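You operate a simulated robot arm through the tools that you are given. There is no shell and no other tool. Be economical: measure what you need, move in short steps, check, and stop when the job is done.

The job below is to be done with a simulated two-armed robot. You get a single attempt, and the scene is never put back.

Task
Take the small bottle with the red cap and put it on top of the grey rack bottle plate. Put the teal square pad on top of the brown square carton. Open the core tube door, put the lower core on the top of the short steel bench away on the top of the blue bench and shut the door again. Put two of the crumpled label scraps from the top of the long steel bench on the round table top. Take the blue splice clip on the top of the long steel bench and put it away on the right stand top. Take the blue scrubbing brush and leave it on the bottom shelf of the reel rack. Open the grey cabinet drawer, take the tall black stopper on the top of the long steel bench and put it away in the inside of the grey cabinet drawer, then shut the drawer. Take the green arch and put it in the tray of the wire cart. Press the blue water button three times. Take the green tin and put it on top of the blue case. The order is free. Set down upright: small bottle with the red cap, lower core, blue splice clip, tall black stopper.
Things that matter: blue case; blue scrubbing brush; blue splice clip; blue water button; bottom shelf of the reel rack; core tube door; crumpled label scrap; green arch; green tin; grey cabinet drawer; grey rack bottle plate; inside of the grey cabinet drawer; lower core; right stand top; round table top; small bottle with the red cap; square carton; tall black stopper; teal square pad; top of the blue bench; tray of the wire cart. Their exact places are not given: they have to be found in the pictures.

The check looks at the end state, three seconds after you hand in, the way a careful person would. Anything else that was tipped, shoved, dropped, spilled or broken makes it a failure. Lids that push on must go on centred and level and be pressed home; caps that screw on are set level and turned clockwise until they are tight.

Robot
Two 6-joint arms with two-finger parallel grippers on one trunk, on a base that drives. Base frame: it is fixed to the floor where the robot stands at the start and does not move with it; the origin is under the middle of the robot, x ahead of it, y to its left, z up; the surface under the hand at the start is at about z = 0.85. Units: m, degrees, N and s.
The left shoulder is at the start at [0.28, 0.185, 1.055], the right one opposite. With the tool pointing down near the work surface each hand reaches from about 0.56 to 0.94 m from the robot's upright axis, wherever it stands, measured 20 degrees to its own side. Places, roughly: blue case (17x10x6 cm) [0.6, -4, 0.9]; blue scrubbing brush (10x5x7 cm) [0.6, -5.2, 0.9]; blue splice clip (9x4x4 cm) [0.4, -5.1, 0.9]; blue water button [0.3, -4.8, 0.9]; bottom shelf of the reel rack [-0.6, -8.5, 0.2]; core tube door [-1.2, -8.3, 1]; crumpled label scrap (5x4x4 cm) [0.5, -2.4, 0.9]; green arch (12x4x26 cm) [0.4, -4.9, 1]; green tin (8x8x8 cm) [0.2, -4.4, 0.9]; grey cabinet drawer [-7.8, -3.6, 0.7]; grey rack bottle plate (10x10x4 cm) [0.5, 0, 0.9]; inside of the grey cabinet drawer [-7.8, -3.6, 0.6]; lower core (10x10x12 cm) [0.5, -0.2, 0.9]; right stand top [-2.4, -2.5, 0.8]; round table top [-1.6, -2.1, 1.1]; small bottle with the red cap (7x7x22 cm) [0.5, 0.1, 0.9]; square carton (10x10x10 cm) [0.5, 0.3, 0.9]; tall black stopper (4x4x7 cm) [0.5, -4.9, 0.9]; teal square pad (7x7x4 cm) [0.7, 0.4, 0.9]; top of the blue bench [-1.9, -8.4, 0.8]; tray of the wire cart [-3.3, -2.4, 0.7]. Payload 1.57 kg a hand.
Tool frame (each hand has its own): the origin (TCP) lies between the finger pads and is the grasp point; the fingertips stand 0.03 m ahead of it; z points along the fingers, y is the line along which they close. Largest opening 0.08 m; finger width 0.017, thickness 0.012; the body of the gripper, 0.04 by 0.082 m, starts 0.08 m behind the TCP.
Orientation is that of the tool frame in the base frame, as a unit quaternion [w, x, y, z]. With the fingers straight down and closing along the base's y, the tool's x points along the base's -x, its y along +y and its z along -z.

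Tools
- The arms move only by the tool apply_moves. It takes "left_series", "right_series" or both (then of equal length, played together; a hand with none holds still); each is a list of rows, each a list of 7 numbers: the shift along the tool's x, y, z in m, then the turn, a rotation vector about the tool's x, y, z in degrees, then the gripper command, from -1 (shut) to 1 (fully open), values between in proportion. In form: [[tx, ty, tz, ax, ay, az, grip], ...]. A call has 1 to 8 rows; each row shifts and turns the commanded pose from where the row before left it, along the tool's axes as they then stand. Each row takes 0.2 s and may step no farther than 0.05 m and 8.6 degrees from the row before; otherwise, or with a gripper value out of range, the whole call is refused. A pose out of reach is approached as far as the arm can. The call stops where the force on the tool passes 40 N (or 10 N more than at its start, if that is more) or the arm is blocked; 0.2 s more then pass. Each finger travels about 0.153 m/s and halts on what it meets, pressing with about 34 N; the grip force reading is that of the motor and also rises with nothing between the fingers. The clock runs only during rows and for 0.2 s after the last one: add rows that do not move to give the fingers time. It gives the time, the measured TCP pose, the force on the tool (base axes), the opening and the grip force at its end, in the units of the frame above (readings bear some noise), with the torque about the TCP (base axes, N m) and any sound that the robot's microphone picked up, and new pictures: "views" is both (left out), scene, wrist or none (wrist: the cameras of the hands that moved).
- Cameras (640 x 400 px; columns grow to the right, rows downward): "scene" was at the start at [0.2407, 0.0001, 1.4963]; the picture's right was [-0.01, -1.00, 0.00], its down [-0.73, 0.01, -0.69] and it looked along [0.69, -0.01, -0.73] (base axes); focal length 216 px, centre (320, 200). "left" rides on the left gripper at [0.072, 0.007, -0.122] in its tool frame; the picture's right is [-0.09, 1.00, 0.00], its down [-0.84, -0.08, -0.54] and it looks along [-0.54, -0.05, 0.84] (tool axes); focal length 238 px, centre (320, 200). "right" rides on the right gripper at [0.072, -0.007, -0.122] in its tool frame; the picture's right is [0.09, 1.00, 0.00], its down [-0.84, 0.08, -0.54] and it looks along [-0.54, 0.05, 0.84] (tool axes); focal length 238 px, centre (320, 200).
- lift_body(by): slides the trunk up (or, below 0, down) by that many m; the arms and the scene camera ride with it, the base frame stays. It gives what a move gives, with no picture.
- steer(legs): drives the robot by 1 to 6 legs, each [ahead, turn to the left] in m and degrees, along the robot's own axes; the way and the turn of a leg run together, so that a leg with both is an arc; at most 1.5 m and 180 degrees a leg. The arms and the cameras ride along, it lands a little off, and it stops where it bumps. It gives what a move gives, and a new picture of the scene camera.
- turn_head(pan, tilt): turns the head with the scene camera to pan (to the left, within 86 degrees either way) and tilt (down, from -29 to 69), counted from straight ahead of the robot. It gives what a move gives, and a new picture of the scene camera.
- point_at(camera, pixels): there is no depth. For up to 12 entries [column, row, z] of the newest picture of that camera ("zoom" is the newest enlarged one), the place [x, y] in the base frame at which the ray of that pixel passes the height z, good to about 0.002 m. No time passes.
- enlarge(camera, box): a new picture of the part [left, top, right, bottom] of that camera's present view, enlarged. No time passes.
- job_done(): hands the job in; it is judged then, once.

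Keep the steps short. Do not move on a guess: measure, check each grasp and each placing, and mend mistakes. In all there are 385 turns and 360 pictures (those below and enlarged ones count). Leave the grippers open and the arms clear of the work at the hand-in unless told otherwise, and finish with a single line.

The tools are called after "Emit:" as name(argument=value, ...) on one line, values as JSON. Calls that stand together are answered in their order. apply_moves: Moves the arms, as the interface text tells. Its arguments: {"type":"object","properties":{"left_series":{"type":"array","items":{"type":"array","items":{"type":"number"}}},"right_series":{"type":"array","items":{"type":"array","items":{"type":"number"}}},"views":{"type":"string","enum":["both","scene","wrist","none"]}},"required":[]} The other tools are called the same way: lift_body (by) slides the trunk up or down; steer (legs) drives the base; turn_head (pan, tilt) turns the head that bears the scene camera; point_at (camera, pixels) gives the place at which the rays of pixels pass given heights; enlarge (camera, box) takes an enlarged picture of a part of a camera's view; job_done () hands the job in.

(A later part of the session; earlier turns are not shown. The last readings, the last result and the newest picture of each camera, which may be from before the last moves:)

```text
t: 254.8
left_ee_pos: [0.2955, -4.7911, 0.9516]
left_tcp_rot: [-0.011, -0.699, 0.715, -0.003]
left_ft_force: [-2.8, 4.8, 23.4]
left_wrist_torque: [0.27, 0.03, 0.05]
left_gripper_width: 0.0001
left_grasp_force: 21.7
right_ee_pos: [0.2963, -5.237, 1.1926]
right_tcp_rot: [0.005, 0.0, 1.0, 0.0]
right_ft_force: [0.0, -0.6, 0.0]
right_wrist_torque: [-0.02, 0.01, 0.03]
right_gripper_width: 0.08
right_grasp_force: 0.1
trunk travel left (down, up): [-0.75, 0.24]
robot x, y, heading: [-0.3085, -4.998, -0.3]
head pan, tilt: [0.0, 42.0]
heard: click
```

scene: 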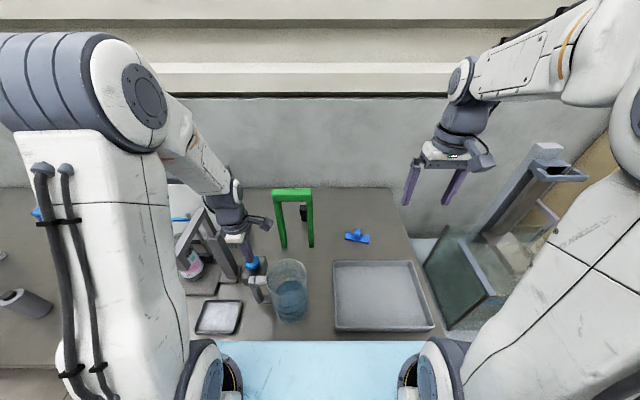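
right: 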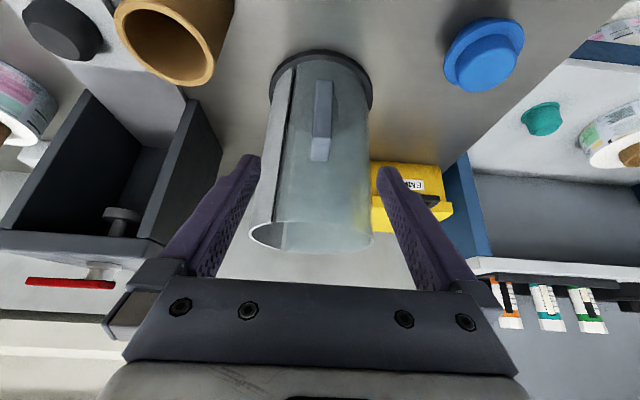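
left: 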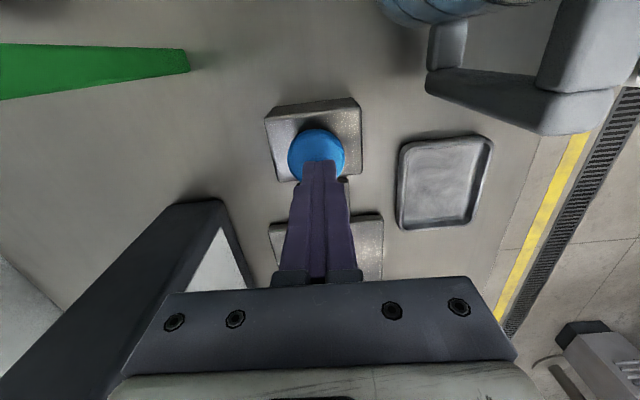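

Three clicks. Raising the left hand clear; right hand goes above the clip (yaw −11°).

Emit:
apply_moves(left_series=[[0, 0, -0.05, 0, 0, 0, -1], [0, 0, -0.05, 0, 0, 0, -1], [0, 0, -0.05, 0, 0, 0, -1], [0, 0, -0.05, 0, 0, 0, -1], [0, 0, -0.05, 0, 0, 0, 1], [0, 0, 0, 0, 0, 0, 1]], right_series=[[-0.029, 0.02, 0.03, 0, 0, 0, 1], [-0.029, 0.02, 0.03, 0, 0, 0, 1], [-0.029, 0.02, 0.03, 0, 0, 0, 1], [-0.029, 0.02, 0.03, 0, 0, 0, 1], [-0.029, 0.02, 0.03, 0, 0, 5.5, 1], [0, 0, 0.04, 0, 0, 5.5, 1]], views="wrist")

```text
t: 256.2
left_ee_pos: [0.2988, -4.7878, 1.1998]
left_tcp_rot: [-0.013, -0.699, 0.715, -0.001]
left_ft_force: [-0.6, -0.1, -0.3]
left_wrist_torque: [-0.01, 0.02, 0.02]
left_gripper_width: 0.0799
left_grasp_force: 0.0
right_ee_pos: [0.4425, -5.1367, 1.0043]
right_tcp_rot: [0.005, 0.097, 0.995, 0.0]
right_ft_force: [0.0, 0.6, 0.2]
right_wrist_torque: [-0.04, -0.02, -0.02]
right_gripper_width: 0.08
right_grasp_force: 0.0
trunk travel left (down, up): [-0.75, 0.24]
robot x, y, heading: [-0.3089, -4.9963, -0.1]
head pan, tilt: [0.0, 42.0]
```

right: 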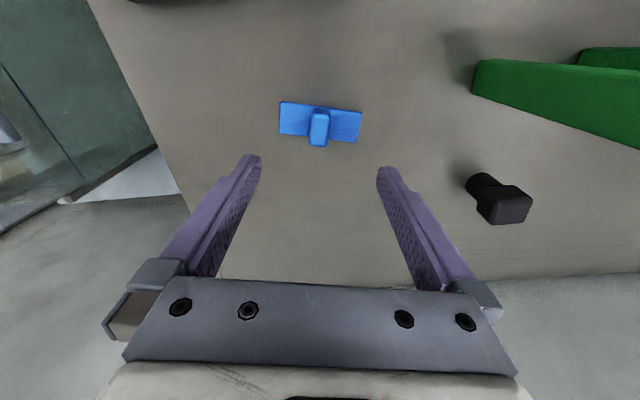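
left: 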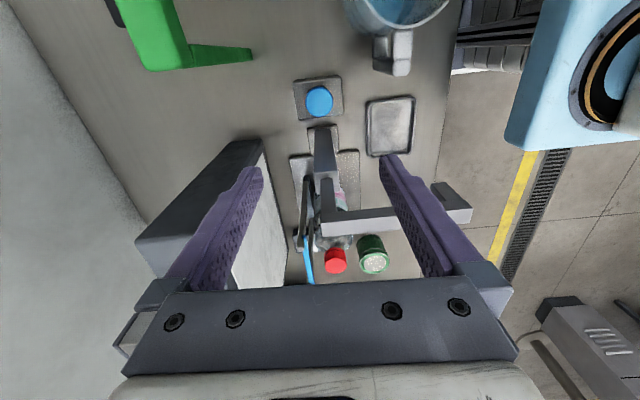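

Emit:
enlarge(camera="right", box=[250, 80, 390, 167])

Emit:
point_at(camera="right", pixels=[[280, 102, 0.86], [280, 133, 0.86], [361, 113, 0.86], [357, 142, 0.86], [319, 123, 0.885], [319, 143, 0.885], [311, 128, 0.885], [329, 129, 0.885], [320, 121, 0.86]])

```text
4.57 times, centred on (320, 124) of right
```

zoom: 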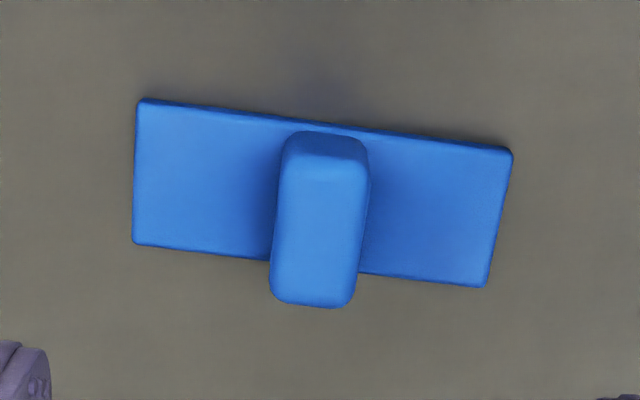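

```text
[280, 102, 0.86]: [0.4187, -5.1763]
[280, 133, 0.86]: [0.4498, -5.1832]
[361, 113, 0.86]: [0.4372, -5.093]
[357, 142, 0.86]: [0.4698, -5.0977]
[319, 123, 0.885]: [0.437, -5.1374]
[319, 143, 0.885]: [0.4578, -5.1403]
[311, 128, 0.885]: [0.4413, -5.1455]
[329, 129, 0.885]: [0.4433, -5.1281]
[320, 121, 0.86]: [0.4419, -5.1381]
```

Emit:
apply_moves(right_series=[[-0.005, -0.0014, 0.04, 0, 0, 1.5, 0.2], [0, 0, 0.04, 0, 0, 0, 0.2], [0, 0, 0.02, 0, 0, 0, 0.2], [0, 0, 0.007, 0, 0, 0, 0.2]], views="wrist")

```text
t: 257.2
left_ee_pos: [0.2994, -4.7862, 1.199]
left_tcp_rot: [-0.012, -0.698, 0.716, -0.001]
left_ft_force: [0.0, -1.0, 0.3]
left_wrist_torque: [0.0, -0.01, 0.0]
left_gripper_width: 0.0801
left_grasp_force: 0.1
right_ee_pos: [0.4489, -5.1393, 0.896]
right_tcp_rot: [0.004, 0.109, 0.994, -0.001]
right_ft_force: [0.3, 0.1, -0.1]
right_wrist_torque: [0.01, 0.03, 0.05]
right_gripper_width: 0.0479
right_grasp_force: 0.0
trunk travel left (down, up): [-0.75, 0.24]
robot x, y, heading: [-0.3081, -4.994, -0.4]
head pan, tilt: [0.0, 42.0]
```

right: 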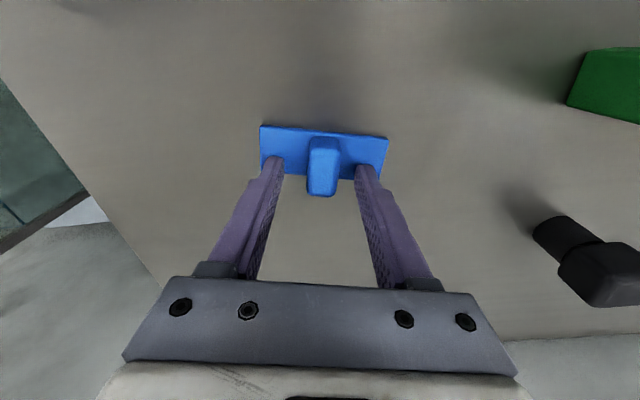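

Emit:
apply_moves(right_series=[[0, 0, 0, 0, 0, 0, -1], [0, 0, 0, 0, 0, 0, -1], [0, 0, 0, 0, 0, 0, -1], [0, 0, -0.02, 0, 0, 0, -1], [0, 0, -0.04, 0, 0, 0, -1], [0, 0, -0.05, 0, 0, 0, -1]], views="wrist")

```text
t: 258.6
left_ee_pos: [0.3003, -4.7882, 1.1978]
left_tcp_rot: [-0.013, -0.699, 0.715, -0.001]
left_ft_force: [-0.2, -0.3, -0.4]
left_wrist_torque: [0.01, 0.06, -0.05]
left_gripper_width: 0.0799
left_grasp_force: 0.0
right_ee_pos: [0.4495, -5.1386, 1.0042]
right_tcp_rot: [0.003, 0.109, 0.994, -0.001]
right_ft_force: [0.3, -1.0, -0.2]
right_wrist_torque: [0.03, -0.01, 0.0]
right_gripper_width: 0.0187
right_grasp_force: 32.9
trunk travel left (down, up): [-0.75, 0.24]
robot x, y, heading: [-0.3079, -4.9912, -0.1]
head pan, tilt: [0.0, 42.0]
```

right: 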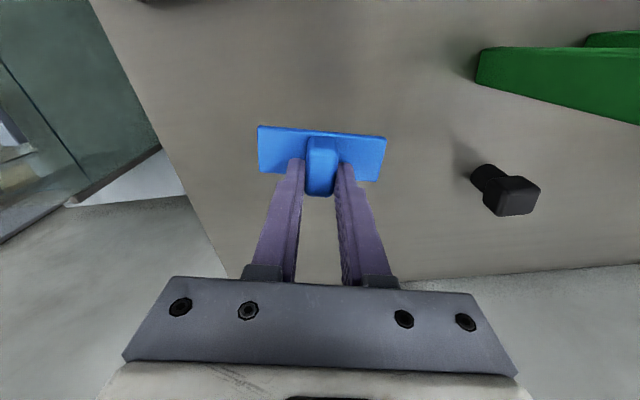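

Clip held. Right hand up and aside; left hand moves above the arch.

Emit:
apply_moves(left_series=[[0.033, -0.028, -0.01, 0, 0, 0, 1], [0.033, -0.028, -0.01, 0, 0, 0, 1], [0.033, -0.028, -0.01, 0, 0, 0, 1], [0.033, -0.028, 0, 0, 0, 0, 1]], right_series=[[0.02, -0.02, -0.04, 0, 0, 0, -1], [0.02, -0.02, -0.04, 0, 0, 0, -1], [0.02, -0.02, -0.04, 0, 0, 0, -1], [0.02, -0.02, -0.04, 0, 0, 0, -1]], views="both")

```text
t: 259.6
left_ee_pos: [0.4106, -4.9223, 1.2314]
left_tcp_rot: [-0.011, -0.698, 0.716, -0.002]
left_ft_force: [0.5, 1.3, 0.3]
left_wrist_torque: [-0.04, -0.05, 0.0]
left_gripper_width: 0.08
left_grasp_force: 0.0
right_ee_pos: [0.3502, -5.1998, 1.1635]
right_tcp_rot: [0.004, 0.109, 0.994, -0.001]
right_ft_force: [0.5, 0.0, -0.9]
right_wrist_torque: [0.03, 0.01, 0.02]
right_gripper_width: 0.0189
right_grasp_force: 33.4
trunk travel left (down, up): [-0.75, 0.24]
robot x, y, heading: [-0.3049, -4.9918, -0.2]
head pan, tilt: [0.0, 42.0]
```

scene: 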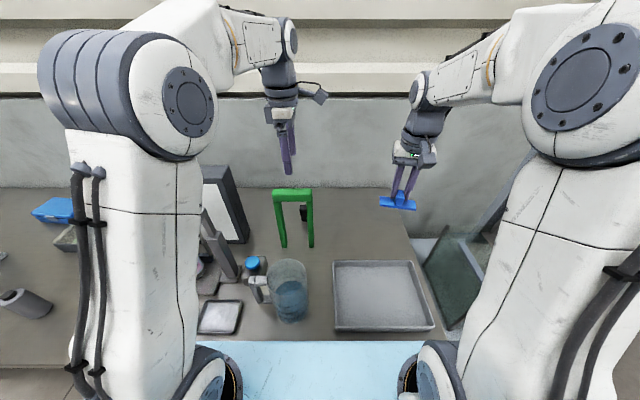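
right: 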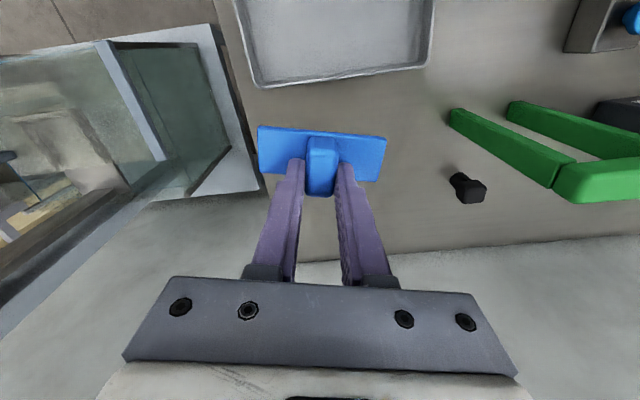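
left: 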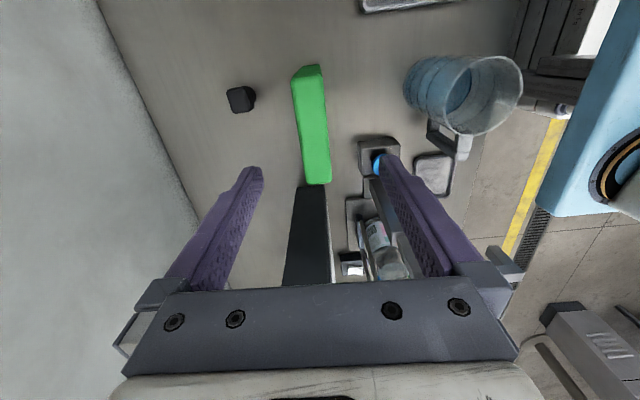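

Emit:
point_at(camera="left", pixels=[[307, 82, 1.11], [318, 184, 1.11], [298, 130, 1.11], [325, 128, 1.11], [307, 82, 1.09], [318, 184, 1.09], [298, 130, 1.09], [325, 128, 1.09]])

```text
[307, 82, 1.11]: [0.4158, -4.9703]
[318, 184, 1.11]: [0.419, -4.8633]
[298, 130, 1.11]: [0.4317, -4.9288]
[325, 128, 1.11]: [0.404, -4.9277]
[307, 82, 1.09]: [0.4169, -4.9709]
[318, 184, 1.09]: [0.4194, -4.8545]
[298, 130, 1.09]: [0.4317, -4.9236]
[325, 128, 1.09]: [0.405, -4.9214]
```

Emit:
apply_moves(left_series=[[-0.003, -0.005, 0.04, 0, 0, 0, 1], [0, 0, 0.04, 0, 0, 0, 1], [0, 0, 0.04, 0, 0, 0, 1], [0, 0, 0.01, 0, 0, 0, 1], [0, 0, 0, 0, 0, 0, 0], [0, 0, 0, 0, 0, 0, -1], [0, 0, 0, 0, 0, 0, -1]], views="wrist")

```text
t: 261.2
left_ee_pos: [0.4126, -4.9222, 1.1002]
left_tcp_rot: [-0.012, -0.699, 0.715, -0.001]
left_ft_force: [0.9, -0.5, 0.5]
left_wrist_torque: [-0.07, -0.12, 0.01]
left_gripper_width: 0.0318
left_grasp_force: 33.8
right_ee_pos: [0.3507, -5.1996, 1.1635]
right_tcp_rot: [0.004, 0.109, 0.994, 0.0]
right_ft_force: [0.2, -0.1, -0.4]
right_wrist_torque: [-0.02, 0.03, -0.03]
right_gripper_width: 0.0188
right_grasp_force: 33.5
trunk travel left (down, up): [-0.75, 0.24]
robot x, y, heading: [-0.3089, -4.9969, -0.3]
head pan, tilt: [0.0, 42.0]
```

left: 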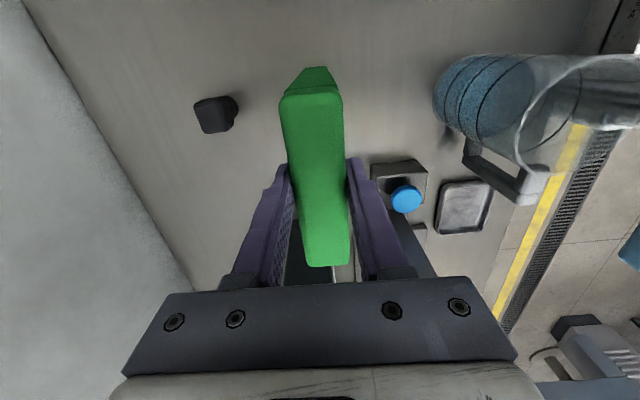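

Arch gripped. Lifting with the trunk to clear the jug.

Emit:
lift_body(by=0.22)

Emit:
apply_moves(left_series=[[0, 0, -0.03, 0, 0, 0, -1], [0, 0, -0.03, 0, 0, 0, -1]], views="both")

```text
t: 263.6
left_ee_pos: [0.4117, -4.9218, 1.3203]
left_tcp_rot: [-0.012, -0.698, 0.716, -0.001]
left_ft_force: [-1.0, -0.5, -2.5]
left_wrist_torque: [-0.01, -0.01, -0.01]
left_gripper_width: 0.0318
left_grasp_force: 34.2
right_ee_pos: [0.3514, -5.2004, 1.3833]
right_tcp_rot: [0.003, 0.109, 0.994, -0.001]
right_ft_force: [0.8, -0.2, -0.3]
right_wrist_torque: [-0.01, 0.01, 0.01]
right_gripper_width: 0.0188
right_grasp_force: 33.3
trunk travel left (down, up): [-0.97, 0.02]
robot x, y, heading: [-0.306, -4.9958, 0.2]
head pan, tilt: [0.0, 42.0]
```

```text
t: 264.2
left_ee_pos: [0.4144, -4.9196, 1.3799]
left_tcp_rot: [-0.011, -0.698, 0.716, -0.002]
left_ft_force: [-0.7, -0.2, -2.4]
left_wrist_torque: [-0.01, -0.01, 0.0]
left_gripper_width: 0.0317
left_grasp_force: 33.4
right_ee_pos: [0.3504, -5.1991, 1.3827]
right_tcp_rot: [0.004, 0.109, 0.994, -0.001]
right_ft_force: [-0.5, -0.1, -0.1]
right_wrist_torque: [-0.02, -0.04, 0.0]
right_gripper_width: 0.0188
right_grasp_force: 33.1
trunk travel left (down, up): [-0.97, 0.02]
robot x, y, heading: [-0.3096, -4.9922, -0.1]
head pan, tilt: [0.0, 42.0]
```

scene: 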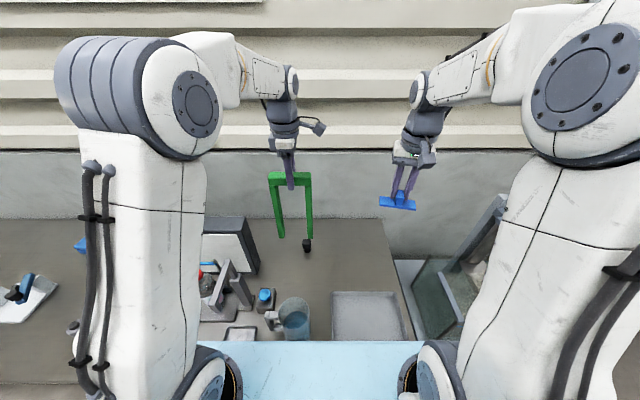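
left: 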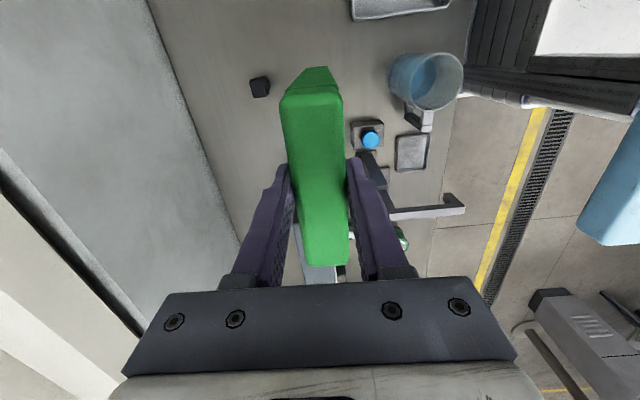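

Backing out and turning to look toward the stands and cart.

Emit:
steer(legs=[[-0.5, 0], [0, 122]])

Emit:
turn_head(pan=0, tilt=25)

```text
t: 272.2
left_ee_pos: [-1.2498, -4.4137, 1.3816]
left_tcp_rot: [0.005, 0.966, 0.26, 0.01]
left_ft_force: [0.2, 0.1, -1.8]
left_wrist_torque: [0.02, 0.0, -0.02]
left_gripper_width: 0.0316
left_grasp_force: 34.0
right_ee_pos: [-0.9767, -4.3217, 1.3844]
right_tcp_rot: [-0.003, 0.814, -0.581, -0.004]
right_ft_force: [-0.5, -0.6, -0.6]
right_wrist_torque: [0.01, -0.02, 0.01]
right_gripper_width: 0.0187
right_grasp_force: 33.1
trunk travel left (down, up): [-0.97, 0.02]
robot x, y, heading: [-0.8106, -4.9909, 121.2]
head pan, tilt: [0.0, 42.0]
```

scene: 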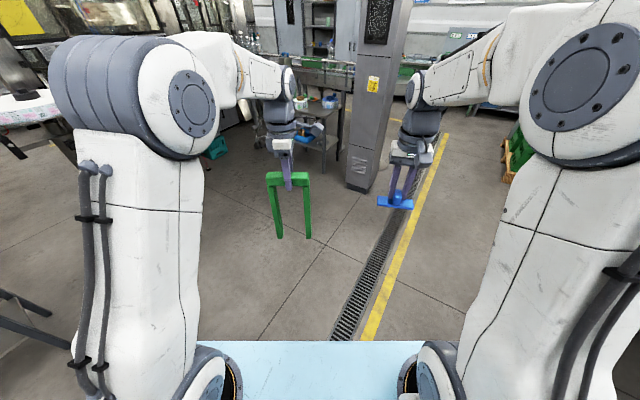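

```text
t: 273.0
left_ee_pos: [-1.2537, -4.4159, 1.3809]
left_tcp_rot: [0.003, 0.966, 0.259, 0.013]
left_ft_force: [0.1, 0.0, -1.8]
left_wrist_torque: [0.0, 0.01, -0.03]
left_gripper_width: 0.0317
left_grasp_force: 33.8
right_ee_pos: [-0.9831, -4.3236, 1.3845]
right_tcp_rot: [-0.004, 0.814, -0.581, -0.003]
right_ft_force: [-0.3, -0.4, -0.3]
right_wrist_torque: [0.01, 0.03, 0.02]
right_gripper_width: 0.0187
right_grasp_force: 32.3
trunk travel left (down, up): [-0.97, 0.02]
robot x, y, heading: [-0.8099, -4.9858, 121.3]
head pan, tilt: [0.0, 25.0]
```

scene: 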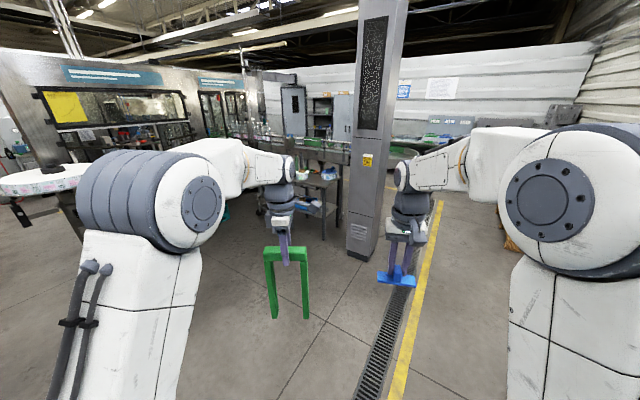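

Emit:
point_at(camera="scene", pixels=[[360, 260, 0], [347, 245, 0], [375, 240, 0], [322, 238, 0], [337, 212, 0], [320, 183, 0.8], [345, 300, 0], [60, 240, 0]])

Emit:
enlarge(camera="scene", box=[180, 110, 440, 272])

```text
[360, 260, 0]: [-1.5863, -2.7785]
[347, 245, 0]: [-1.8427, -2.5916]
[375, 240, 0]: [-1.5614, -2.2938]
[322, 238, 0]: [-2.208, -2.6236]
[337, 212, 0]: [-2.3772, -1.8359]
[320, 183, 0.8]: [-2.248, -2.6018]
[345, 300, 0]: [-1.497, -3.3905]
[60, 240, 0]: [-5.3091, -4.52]
```

```text
2.46 times, centred on (310, 191) of scene
```

zoom: 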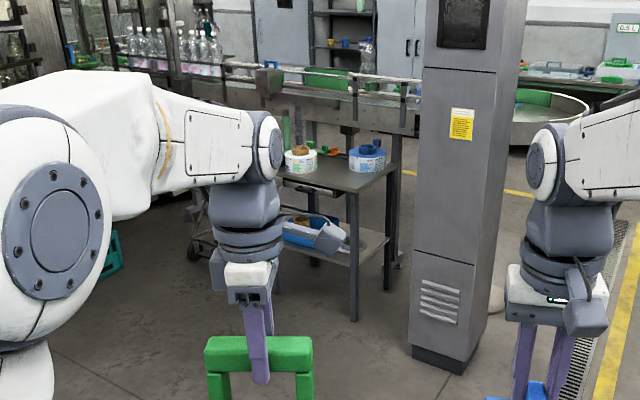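

Right stand (table with reels) has its near corner at ≈(-2.2,-2.62). Driving to stand in front of it at about (-2.55,-3.26) facing +y.

Emit:
steer(legs=[[0, 14.3], [1.3, 0], [1.1, 0], [0, -45.5]])

Emit:
turn_head(pan=0, tilt=45)

```text
t: 287.7
left_ee_pos: [-2.5903, -2.5776, 1.3799]
left_tcp_rot: [0.009, 1.0, -0.016, 0.013]
left_ft_force: [-0.1, -0.9, -3.1]
left_wrist_torque: [-0.04, 0.01, 0.01]
left_gripper_width: 0.0315
left_grasp_force: 34.0
right_ee_pos: [-2.3123, -2.6442, 1.3846]
right_tcp_rot: [0.005, -0.623, 0.782, 0.001]
right_ft_force: [0.2, -0.4, -0.5]
right_wrist_torque: [0.04, -0.04, -0.01]
right_gripper_width: 0.0186
right_grasp_force: 32.8
trunk travel left (down, up): [-0.97, 0.02]
robot x, y, heading: [-2.5143, -3.3027, 89.1]
head pan, tilt: [0.0, 25.0]
```

scene: 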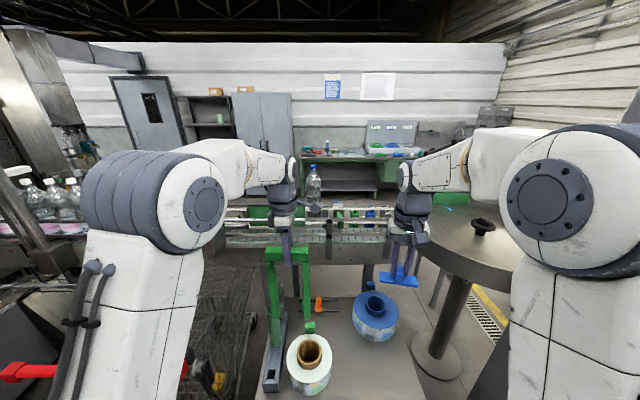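

```text
t: 288.6
left_ee_pos: [-2.5897, -2.5785, 1.379]
left_tcp_rot: [0.008, 1.0, -0.016, 0.012]
left_ft_force: [-0.1, 0.4, -2.1]
left_wrist_torque: [-0.01, -0.02, 0.0]
left_gripper_width: 0.0314
left_grasp_force: 34.0
right_ee_pos: [-2.3118, -2.6435, 1.3841]
right_tcp_rot: [0.004, -0.623, 0.782, 0.002]
right_ft_force: [-0.1, 0.9, -0.4]
right_wrist_torque: [-0.02, 0.02, 0.03]
right_gripper_width: 0.0189
right_grasp_force: 33.2
trunk travel left (down, up): [-0.97, 0.02]
robot x, y, heading: [-2.5177, -3.2991, 89.2]
head pan, tilt: [0.0, 45.0]
```

scene: 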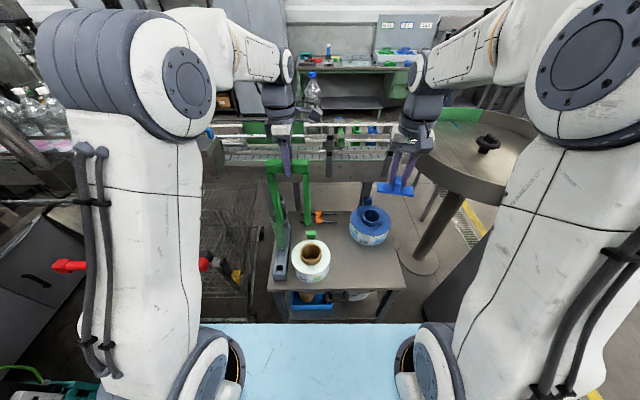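

Emit:
enlarge(camera="scene", box=[240, 180, 432, 300])

Emit:
point_at(camera="scene", pixels=[[270, 288, 0.8], [404, 287, 0.8], [385, 262, 0.8], [360, 275, 0.8], [327, 270, 0.8], [370, 243, 0.8], [386, 235, 0.8], [395, 255, 0.8], [350, 230, 0.8], [385, 215, 0.8]])

```text
3.33 times, centred on (336, 240) of scene
```

zoom: 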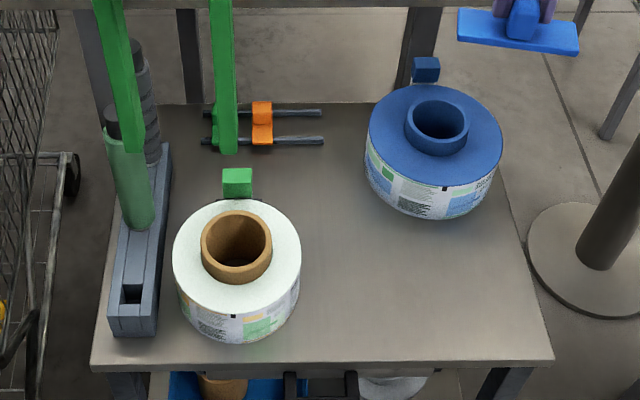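

```text
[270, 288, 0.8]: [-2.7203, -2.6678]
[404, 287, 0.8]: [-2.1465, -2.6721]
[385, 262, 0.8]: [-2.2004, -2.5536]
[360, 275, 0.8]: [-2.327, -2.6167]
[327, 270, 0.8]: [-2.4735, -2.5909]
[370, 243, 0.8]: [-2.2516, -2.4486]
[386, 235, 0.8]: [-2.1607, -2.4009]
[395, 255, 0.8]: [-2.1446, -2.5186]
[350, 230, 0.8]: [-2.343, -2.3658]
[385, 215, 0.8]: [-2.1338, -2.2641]
```

Stand top spans x −2.72…−2.15, front y −2.67; free spot front-right ≈(−2.29,−2.58). Moving the arch left out of the way, and the clip over the spot.

Emit:
apply_moves(left_series=[[-0.04, 0.01, 0, 0, 0, 0, -1], [-0.04, 0.01, 0, 0, 0, 0, -1], [-0.04, 0.01, 0, 0, 0, 0, -1], [-0.04, 0.01, 0, 0, 0, 0, -1], [-0.04, 0.01, 0, 0, 0, 0, -1], [0, 0, 0, 0, 0, 0, -1], [0, 0, 0, 0, 0, 0, -1]], right_series=[[-0.034, -0.0035, 0.02, 0, 0, 0, -1], [-0.033, -0.0035, 0.03, 0, 0, 0, -1], [0, 0, 0.05, 0, 0, 0, -1], [0, 0, 0.05, 0, 0, 0, -1], [0, 0, 0.05, 0, 0, 0, -1], [0, 0, 0.05, 0, 0, 0, -1], [0, 0, 0.05, 0, 0, 0, -1]], views="both")

```text
t: 290.1
left_ee_pos: [-2.7928, -2.6215, 1.3754]
left_tcp_rot: [0.008, 1.0, -0.017, 0.012]
left_ft_force: [-0.4, -0.5, -1.6]
left_wrist_torque: [-0.01, 0.02, 0.02]
left_gripper_width: 0.0318
left_grasp_force: 34.2
right_ee_pos: [-2.2886, -2.5768, 1.0854]
right_tcp_rot: [0.006, -0.623, 0.782, 0.001]
right_ft_force: [0.5, -0.3, -1.2]
right_wrist_torque: [0.01, -0.02, 0.0]
right_gripper_width: 0.019
right_grasp_force: 32.6
trunk travel left (down, up): [-0.97, 0.02]
robot x, y, heading: [-2.5174, -3.3021, 89.3]
head pan, tilt: [0.0, 45.0]
```

scene: 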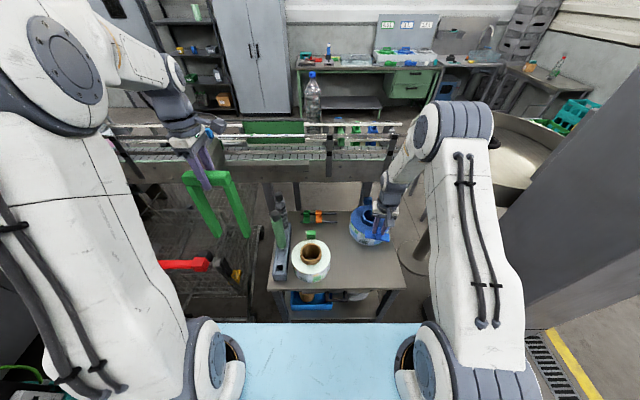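
right: 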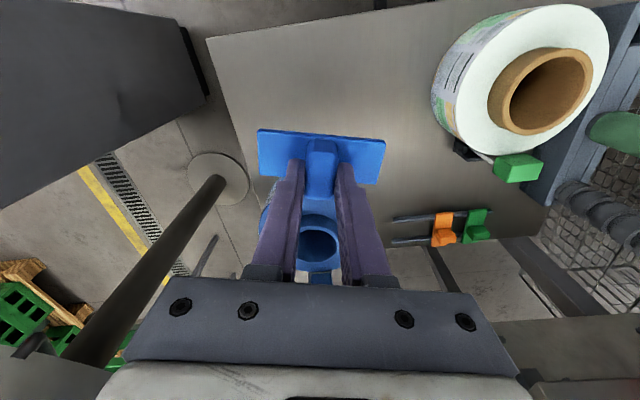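
left: 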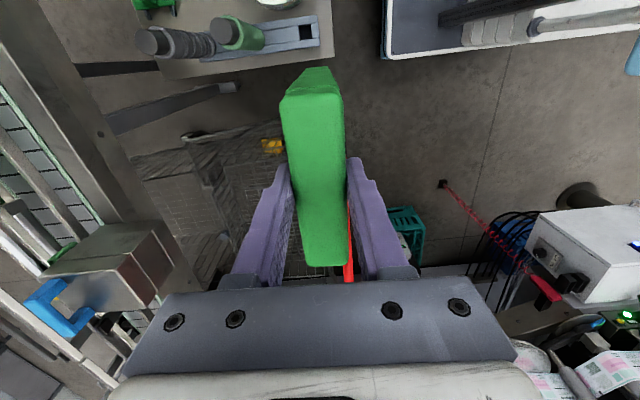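

Emit:
apply_moves(right_series=[[0, 0, 0.05, 0, 0, 0, -1], [0, 0, 0.05, 0, 0, 0, -1], [0, 0, 0.04, 0, 0, 0, -1], [0, 0, 0.03, 0, 0, 0, -1], [0, 0, 0.02, 0, 0, 0, -1], [0, 0, 0, 0, 0, 0, -1]], views="wrist")

```text
t: 291.6
left_ee_pos: [-2.7931, -2.6208, 1.3749]
left_tcp_rot: [0.009, 1.0, -0.016, 0.012]
left_ft_force: [0.4, 0.1, -2.3]
left_wrist_torque: [-0.03, 0.01, 0.01]
left_gripper_width: 0.0318
left_grasp_force: 34.1
right_ee_pos: [-2.287, -2.5754, 0.8951]
right_tcp_rot: [0.004, -0.622, 0.783, 0.002]
right_ft_force: [0.0, -0.4, 0.3]
right_wrist_torque: [-0.01, 0.02, -0.02]
right_gripper_width: 0.0189
right_grasp_force: 33.9
trunk travel left (down, up): [-0.97, 0.02]
robot x, y, heading: [-2.5149, -3.3, 89.2]
head pan, tilt: [0.0, 45.0]
```

right: 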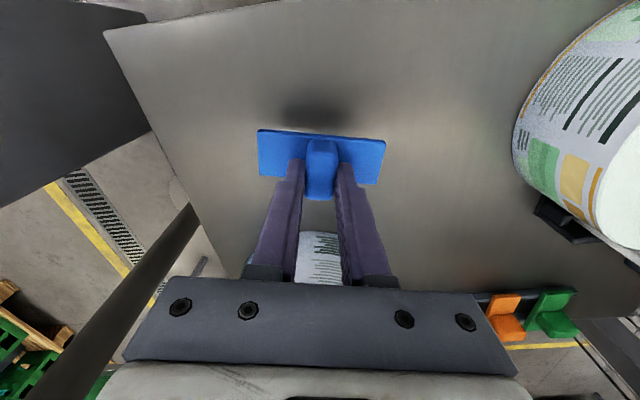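

Emit:
apply_moves(right_series=[[0, 0, 0.015, 0, 0, 0, -1], [0, 0, 0.01, 0, 0, 0, -1], [0, 0, 0.005, 0, 0, 0, -1], [0, 0, 0.005, 0, 0, 0, -1], [0, 0, 0, 0, 0, 0, -1]], views="none")

```text
t: 292.8
left_ee_pos: [-2.7932, -2.6224, 1.3753]
left_tcp_rot: [0.007, 1.0, -0.016, 0.013]
left_ft_force: [-0.1, 0.5, -2.2]
left_wrist_torque: [0.03, -0.01, 0.02]
left_gripper_width: 0.0318
left_grasp_force: 34.3
right_ee_pos: [-2.288, -2.5756, 0.8597]
right_tcp_rot: [0.004, -0.622, 0.783, 0.001]
right_ft_force: [-0.5, -0.3, -0.4]
right_wrist_torque: [-0.02, 0.0, 0.0]
right_gripper_width: 0.0188
right_grasp_force: 33.1
trunk travel left (down, up): [-0.97, 0.02]
robot x, y, heading: [-2.5199, -3.303, 89.0]
head pan, tilt: [0.0, 45.0]
```

Emit:
apply_moves(right_series=[[0, 0, 0.005, 0, 0, 0, -1], [0, 0, 0.004, 0, 0, 0, -1], [0, 0, 0.004, 0, 0, 0, -1], [0, 0, 0.003, 0, 0, 0, -1], [0, 0, 0, 0, 0, 0, -1]], views="wrist")

```text
t: 293.9
left_ee_pos: [-2.7941, -2.6234, 1.3752]
left_tcp_rot: [0.008, 1.0, -0.016, 0.013]
left_ft_force: [-1.0, 0.3, -2.2]
left_wrist_torque: [0.0, -0.01, 0.0]
left_gripper_width: 0.0316
left_grasp_force: 34.2
right_ee_pos: [-2.2871, -2.5753, 0.8458]
right_tcp_rot: [0.005, -0.622, 0.783, 0.002]
right_ft_force: [1.0, -4.8, 19.3]
right_wrist_torque: [-0.27, 0.17, -0.01]
right_gripper_width: 0.0186
right_grasp_force: 33.0
trunk travel left (down, up): [-0.97, 0.02]
robot x, y, heading: [-2.5194, -3.2993, 89.3]
head pan, tilt: [0.0, 45.0]
```

right: 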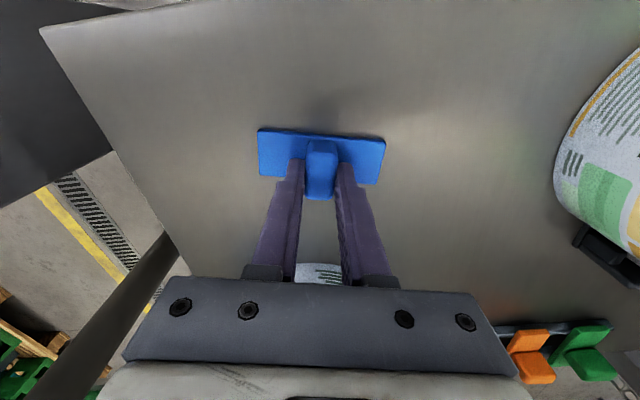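

Clip is down. Easing, releasing, and rising.

Emit:
apply_moves(right_series=[[0, 0, -0.001, 0, 0, 0, -1], [0, 0, 0, 0, 0, 0, -0.2], [0, 0, 0, 0, 0, 0, 0.2], [0, 0, 0, 0, 0, 0, 0.2], [0, 0, -0.04, 0, 0, 0, 0.2], [0, 0, -0.05, 0, 0, 0, 0.2], [0, 0, -0.05, 0, 0, 0, 1], [0, 0, -0.05, 0, 0, 0, 1]], views="wrist")

Emit:
apply_moves(right_series=[[0, 0, -0.05, 0, 0, 0, 1], [0, 0, -0.05, 0, 0, 0, 1], [0.03, 0, -0.03, 0, 0, 0, 1], [0.03, 0, -0.03, 0, 0, 0, 1]], views="none")

Emit:
turn_head(pan=35, tilt=45)

```text
t: 295.8
left_ee_pos: [-2.7926, -2.6218, 1.3739]
left_tcp_rot: [0.007, 1.0, -0.015, 0.012]
left_ft_force: [-0.1, -0.1, -2.0]
left_wrist_torque: [-0.03, 0.0, 0.0]
left_gripper_width: 0.0318
left_grasp_force: 33.7
right_ee_pos: [-2.2892, -2.5788, 1.0365]
right_tcp_rot: [0.004, -0.623, 0.782, 0.002]
right_ft_force: [-0.4, -0.8, -0.6]
right_wrist_torque: [0.0, 0.01, 0.04]
right_gripper_width: 0.0799
right_grasp_force: 0.1
trunk travel left (down, up): [-0.97, 0.02]
robot x, y, heading: [-2.5179, -3.3005, 89.0]
head pan, tilt: [0.0, 45.0]
```

right: 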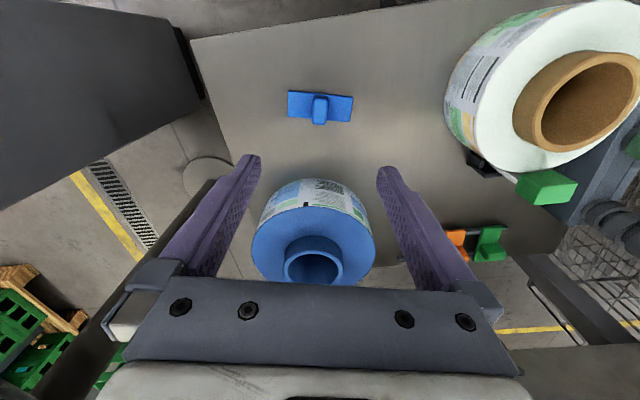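

```text
t: 296.8
left_ee_pos: [-2.7933, -2.6229, 1.3754]
left_tcp_rot: [0.007, 1.0, -0.016, 0.012]
left_ft_force: [-1.0, 0.6, -1.0]
left_wrist_torque: [-0.02, 0.02, -0.04]
left_gripper_width: 0.0315
left_grasp_force: 34.1
right_ee_pos: [-2.3023, -2.6379, 1.1942]
right_tcp_rot: [0.005, -0.623, 0.782, 0.002]
right_ft_force: [-0.2, -1.0, 0.2]
right_wrist_torque: [0.01, 0.01, 0.04]
right_gripper_width: 0.0802
right_grasp_force: 0.1
trunk travel left (down, up): [-0.97, 0.02]
robot x, y, heading: [-2.516, -3.3024, 89.2]
head pan, tilt: [0.0, 45.0]
```

```text
t: 297.8
left_ee_pos: [-2.7923, -2.6218, 1.376]
left_tcp_rot: [0.008, 1.0, -0.016, 0.012]
left_ft_force: [0.5, 0.3, -2.2]
left_wrist_torque: [0.04, 0.02, 0.01]
left_gripper_width: 0.0316
left_grasp_force: 34.5
right_ee_pos: [-2.3008, -2.635, 1.1927]
right_tcp_rot: [0.004, -0.623, 0.783, 0.001]
right_ft_force: [-0.8, -0.9, 0.1]
right_wrist_torque: [0.01, 0.02, 0.02]
right_gripper_width: 0.0799
right_grasp_force: 0.0
trunk travel left (down, up): [-0.97, 0.02]
robot x, y, heading: [-2.5168, -3.3001, 88.9]
head pan, tilt: [35.0, 45.0]
```

scene: 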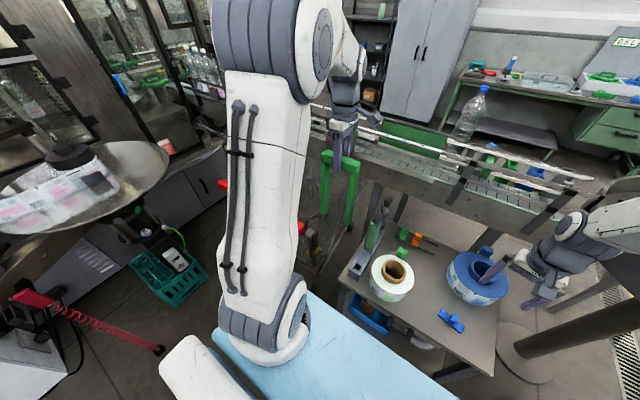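

Emit:
point_at(camera="scene", pixels=[[205, 290, 0], [140, 275, 0.1], [160, 350, 0], [170, 250, 0.3], [80, 340, 0], [330, 260, 0], [219, 187, 0.9], [302, 229, 0.9]])

Emit:
turn_head(pan=80, tilt=35)

```text
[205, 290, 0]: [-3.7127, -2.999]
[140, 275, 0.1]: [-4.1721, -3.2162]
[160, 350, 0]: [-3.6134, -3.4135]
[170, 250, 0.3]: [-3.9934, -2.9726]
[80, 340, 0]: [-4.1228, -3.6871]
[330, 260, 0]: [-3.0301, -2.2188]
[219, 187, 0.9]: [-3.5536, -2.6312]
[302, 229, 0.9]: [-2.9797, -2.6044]
```

```text
t: 298.9
left_ee_pos: [-2.7937, -2.6218, 1.3749]
left_tcp_rot: [0.008, 1.0, -0.016, 0.012]
left_ft_force: [0.1, -0.2, -2.5]
left_wrist_torque: [0.03, -0.01, -0.01]
left_gripper_width: 0.0317
left_grasp_force: 33.9
right_ee_pos: [-2.3022, -2.636, 1.1932]
right_tcp_rot: [0.005, -0.622, 0.783, 0.002]
right_ft_force: [-0.2, 0.1, -0.2]
right_wrist_torque: [0.03, 0.02, 0.0]
right_gripper_width: 0.0802
right_grasp_force: 0.0
trunk travel left (down, up): [-0.97, 0.02]
robot x, y, heading: [-2.5171, -3.3009, 89.0]
head pan, tilt: [80.0, 35.0]
```

scene: 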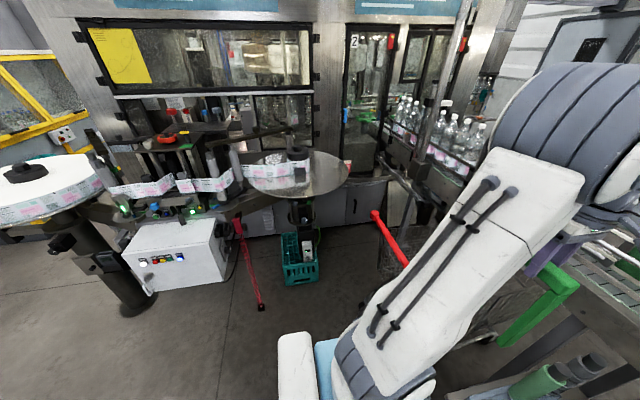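

The cart's red handle bar spans x −3.55…−2.98 at y≈−2.62. I'll reverse diagonally and come up facing it at x≈−3.1.

Emit:
steer(legs=[[0, -30], [-1.1, 0], [0, 31], [0.7, 0]])

Emit:
turn_head(pan=0, tilt=42)

```text
t: 311.0
left_ee_pos: [-3.3618, -2.8625, 1.3756]
left_tcp_rot: [0.008, 1.0, -0.013, 0.012]
left_ft_force: [0.9, 0.8, -2.2]
left_wrist_torque: [-0.01, 0.0, -0.01]
left_gripper_width: 0.0318
left_grasp_force: 34.0
right_ee_pos: [-2.8703, -2.8732, 1.1943]
right_tcp_rot: [0.005, -0.626, 0.78, 0.002]
right_ft_force: [-0.2, 0.1, 0.6]
right_wrist_torque: [0.03, -0.01, -0.01]
right_gripper_width: 0.0799
right_grasp_force: 0.0
trunk travel left (down, up): [-0.97, 0.02]
robot x, y, heading: [-3.0803, -3.5382, 89.5]
head pan, tilt: [80.0, 35.0]
```

scene: 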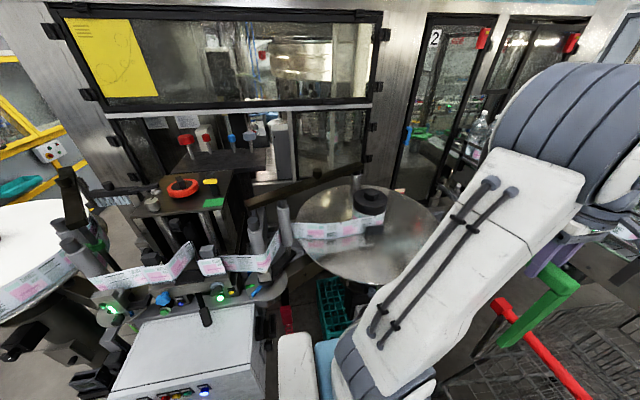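

```text
t: 312.5
left_ee_pos: [-3.3611, -2.8631, 1.3761]
left_tcp_rot: [0.008, 1.0, -0.013, 0.012]
left_ft_force: [0.3, 0.2, -2.0]
left_wrist_torque: [-0.04, -0.03, -0.04]
left_gripper_width: 0.0317
left_grasp_force: 33.7
right_ee_pos: [-2.8708, -2.8731, 1.1935]
right_tcp_rot: [0.005, -0.625, 0.78, 0.002]
right_ft_force: [0.7, -0.4, -0.4]
right_wrist_torque: [0.03, 0.0, 0.01]
right_gripper_width: 0.08
right_grasp_force: 0.0
trunk travel left (down, up): [-0.97, 0.02]
robot x, y, heading: [-3.0843, -3.5382, 89.7]
head pan, tilt: [0.0, 42.0]
```

scene: 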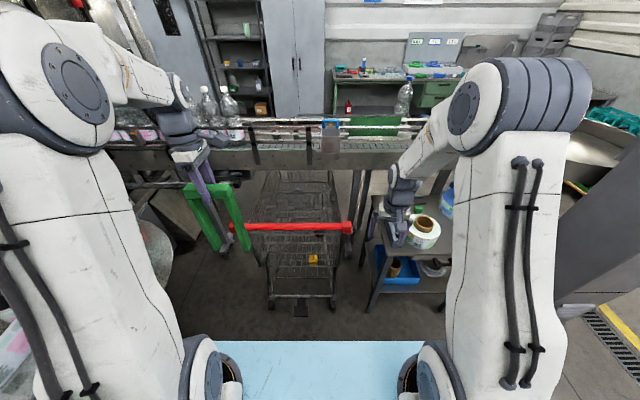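

Emit:
enlarge(camera="scene", box=[220, 160, 380, 320])

Emit:
point_at(camera="scene", pixels=[[240, 227, 1.0], [352, 229, 1.0], [268, 307, 0.0], [337, 307, 0.0], [300, 262, 0.6], [300, 235, 0.7]])

```text
2.50 times, centred on (300, 240) of scene
```

zoom: 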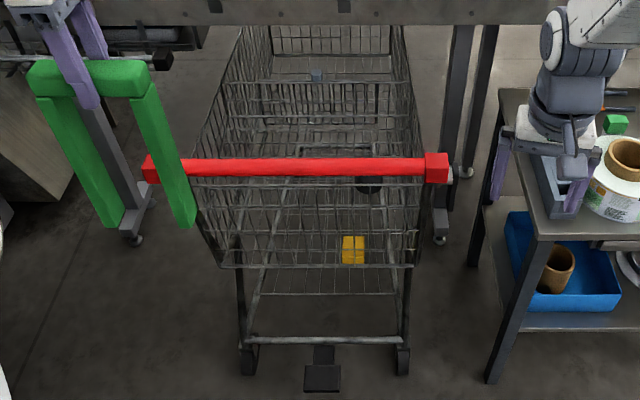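

```text
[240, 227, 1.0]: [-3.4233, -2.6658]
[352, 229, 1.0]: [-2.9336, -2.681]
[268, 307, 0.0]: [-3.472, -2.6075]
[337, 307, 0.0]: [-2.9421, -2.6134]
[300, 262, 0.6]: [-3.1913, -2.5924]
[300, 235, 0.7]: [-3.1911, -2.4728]
```

Emit:
steer(legs=[[0.42, 0]])

Emit:
apply_moves(left_series=[[0.04, 0, 0, 0, 0, 0, -1], [0.04, 0, 0, 0, 0, 0, -1], [0.04, 0, 0, 0, 0, 0, -1]], views="both")

```text
t: 315.1
left_ee_pos: [-3.359, -2.4444, 1.3758]
left_tcp_rot: [0.008, 1.0, -0.012, 0.012]
left_ft_force: [-0.2, -1.2, -1.4]
left_wrist_torque: [0.0, -0.01, 0.02]
left_gripper_width: 0.0313
left_grasp_force: 34.0
right_ee_pos: [-2.8689, -2.4535, 1.1936]
right_tcp_rot: [0.004, -0.626, 0.78, 0.001]
right_ft_force: [0.1, -0.2, 0.2]
right_wrist_torque: [0.0, 0.0, 0.01]
right_gripper_width: 0.08
right_grasp_force: 0.1
trunk travel left (down, up): [-0.97, 0.02]
robot x, y, heading: [-3.0761, -3.1184, 89.6]
head pan, tilt: [0.0, 42.0]
```

scene: 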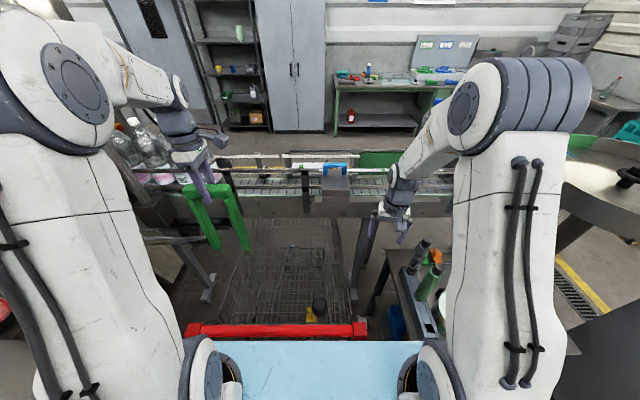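

```text
t: 315.9
left_ee_pos: [-3.2385, -2.447, 1.3779]
left_tcp_rot: [0.009, 1.0, -0.012, 0.012]
left_ft_force: [0.2, 0.2, -1.6]
left_wrist_torque: [-0.03, -0.02, -0.01]
left_gripper_width: 0.0317
left_grasp_force: 34.0
right_ee_pos: [-2.8675, -2.4527, 1.1926]
right_tcp_rot: [0.004, -0.626, 0.78, 0.001]
right_ft_force: [0.3, -0.1, -0.3]
right_wrist_torque: [0.02, 0.01, -0.01]
right_gripper_width: 0.0802
right_grasp_force: 0.0
trunk travel left (down, up): [-0.97, 0.02]
robot x, y, heading: [-3.079, -3.1162, 89.7]
head pan, tilt: [0.0, 42.0]
```

scene: 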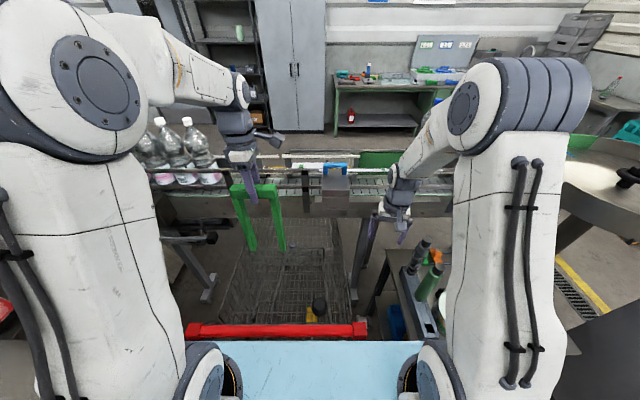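
left: 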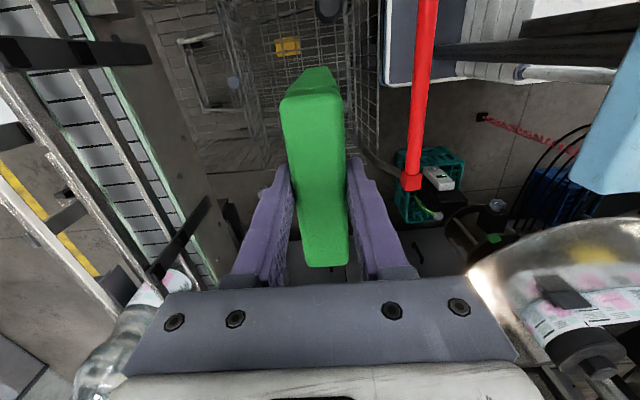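

Emit:
turn_head(pan=8, tilt=62)

Emit:
enlarge(camera="scene", box=[200, 60, 440, 260])

Emit:
enlarge(camera="left", box=[130, 0, 430, 200])

```text
t: 316.7
left_ee_pos: [-3.2397, -2.4457, 1.3776]
left_tcp_rot: [0.008, 1.0, -0.012, 0.012]
left_ft_force: [-0.3, -0.2, -2.3]
left_wrist_torque: [-0.01, 0.03, 0.0]
left_gripper_width: 0.0316
left_grasp_force: 34.0
right_ee_pos: [-2.8678, -2.4517, 1.1933]
right_tcp_rot: [0.005, -0.627, 0.779, 0.001]
right_ft_force: [0.0, -0.2, 0.0]
right_wrist_torque: [0.02, 0.0, 0.02]
right_gripper_width: 0.0801
right_grasp_force: 0.1
trunk travel left (down, up): [-0.97, 0.02]
robot x, y, heading: [-3.0782, -3.1179, 89.9]
head pan, tilt: [8.0, 62.0]
```

scene: 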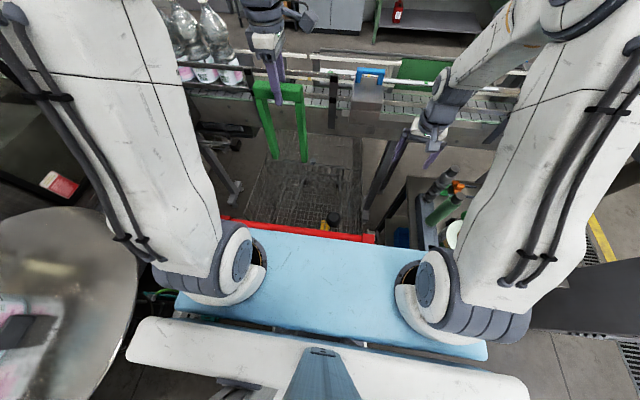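

```text
2.00 times, centred on (320, 160) of scene
```

zoom: 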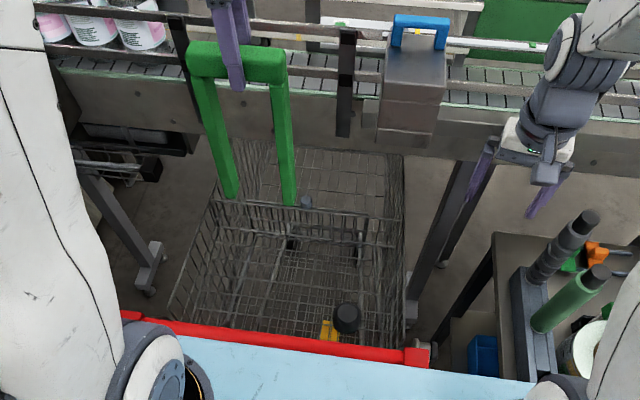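

```text
2.00 times, centred on (280, 100) of left
```

zoom: 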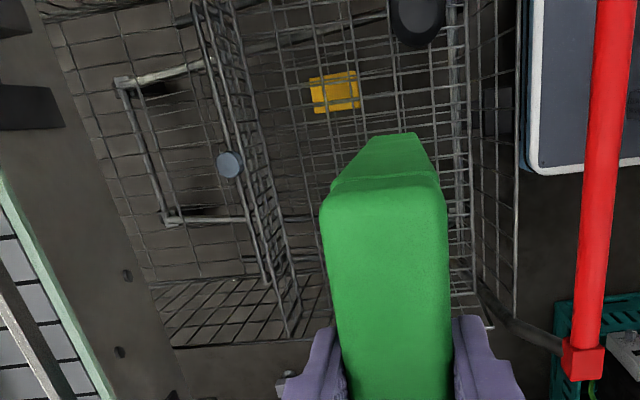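

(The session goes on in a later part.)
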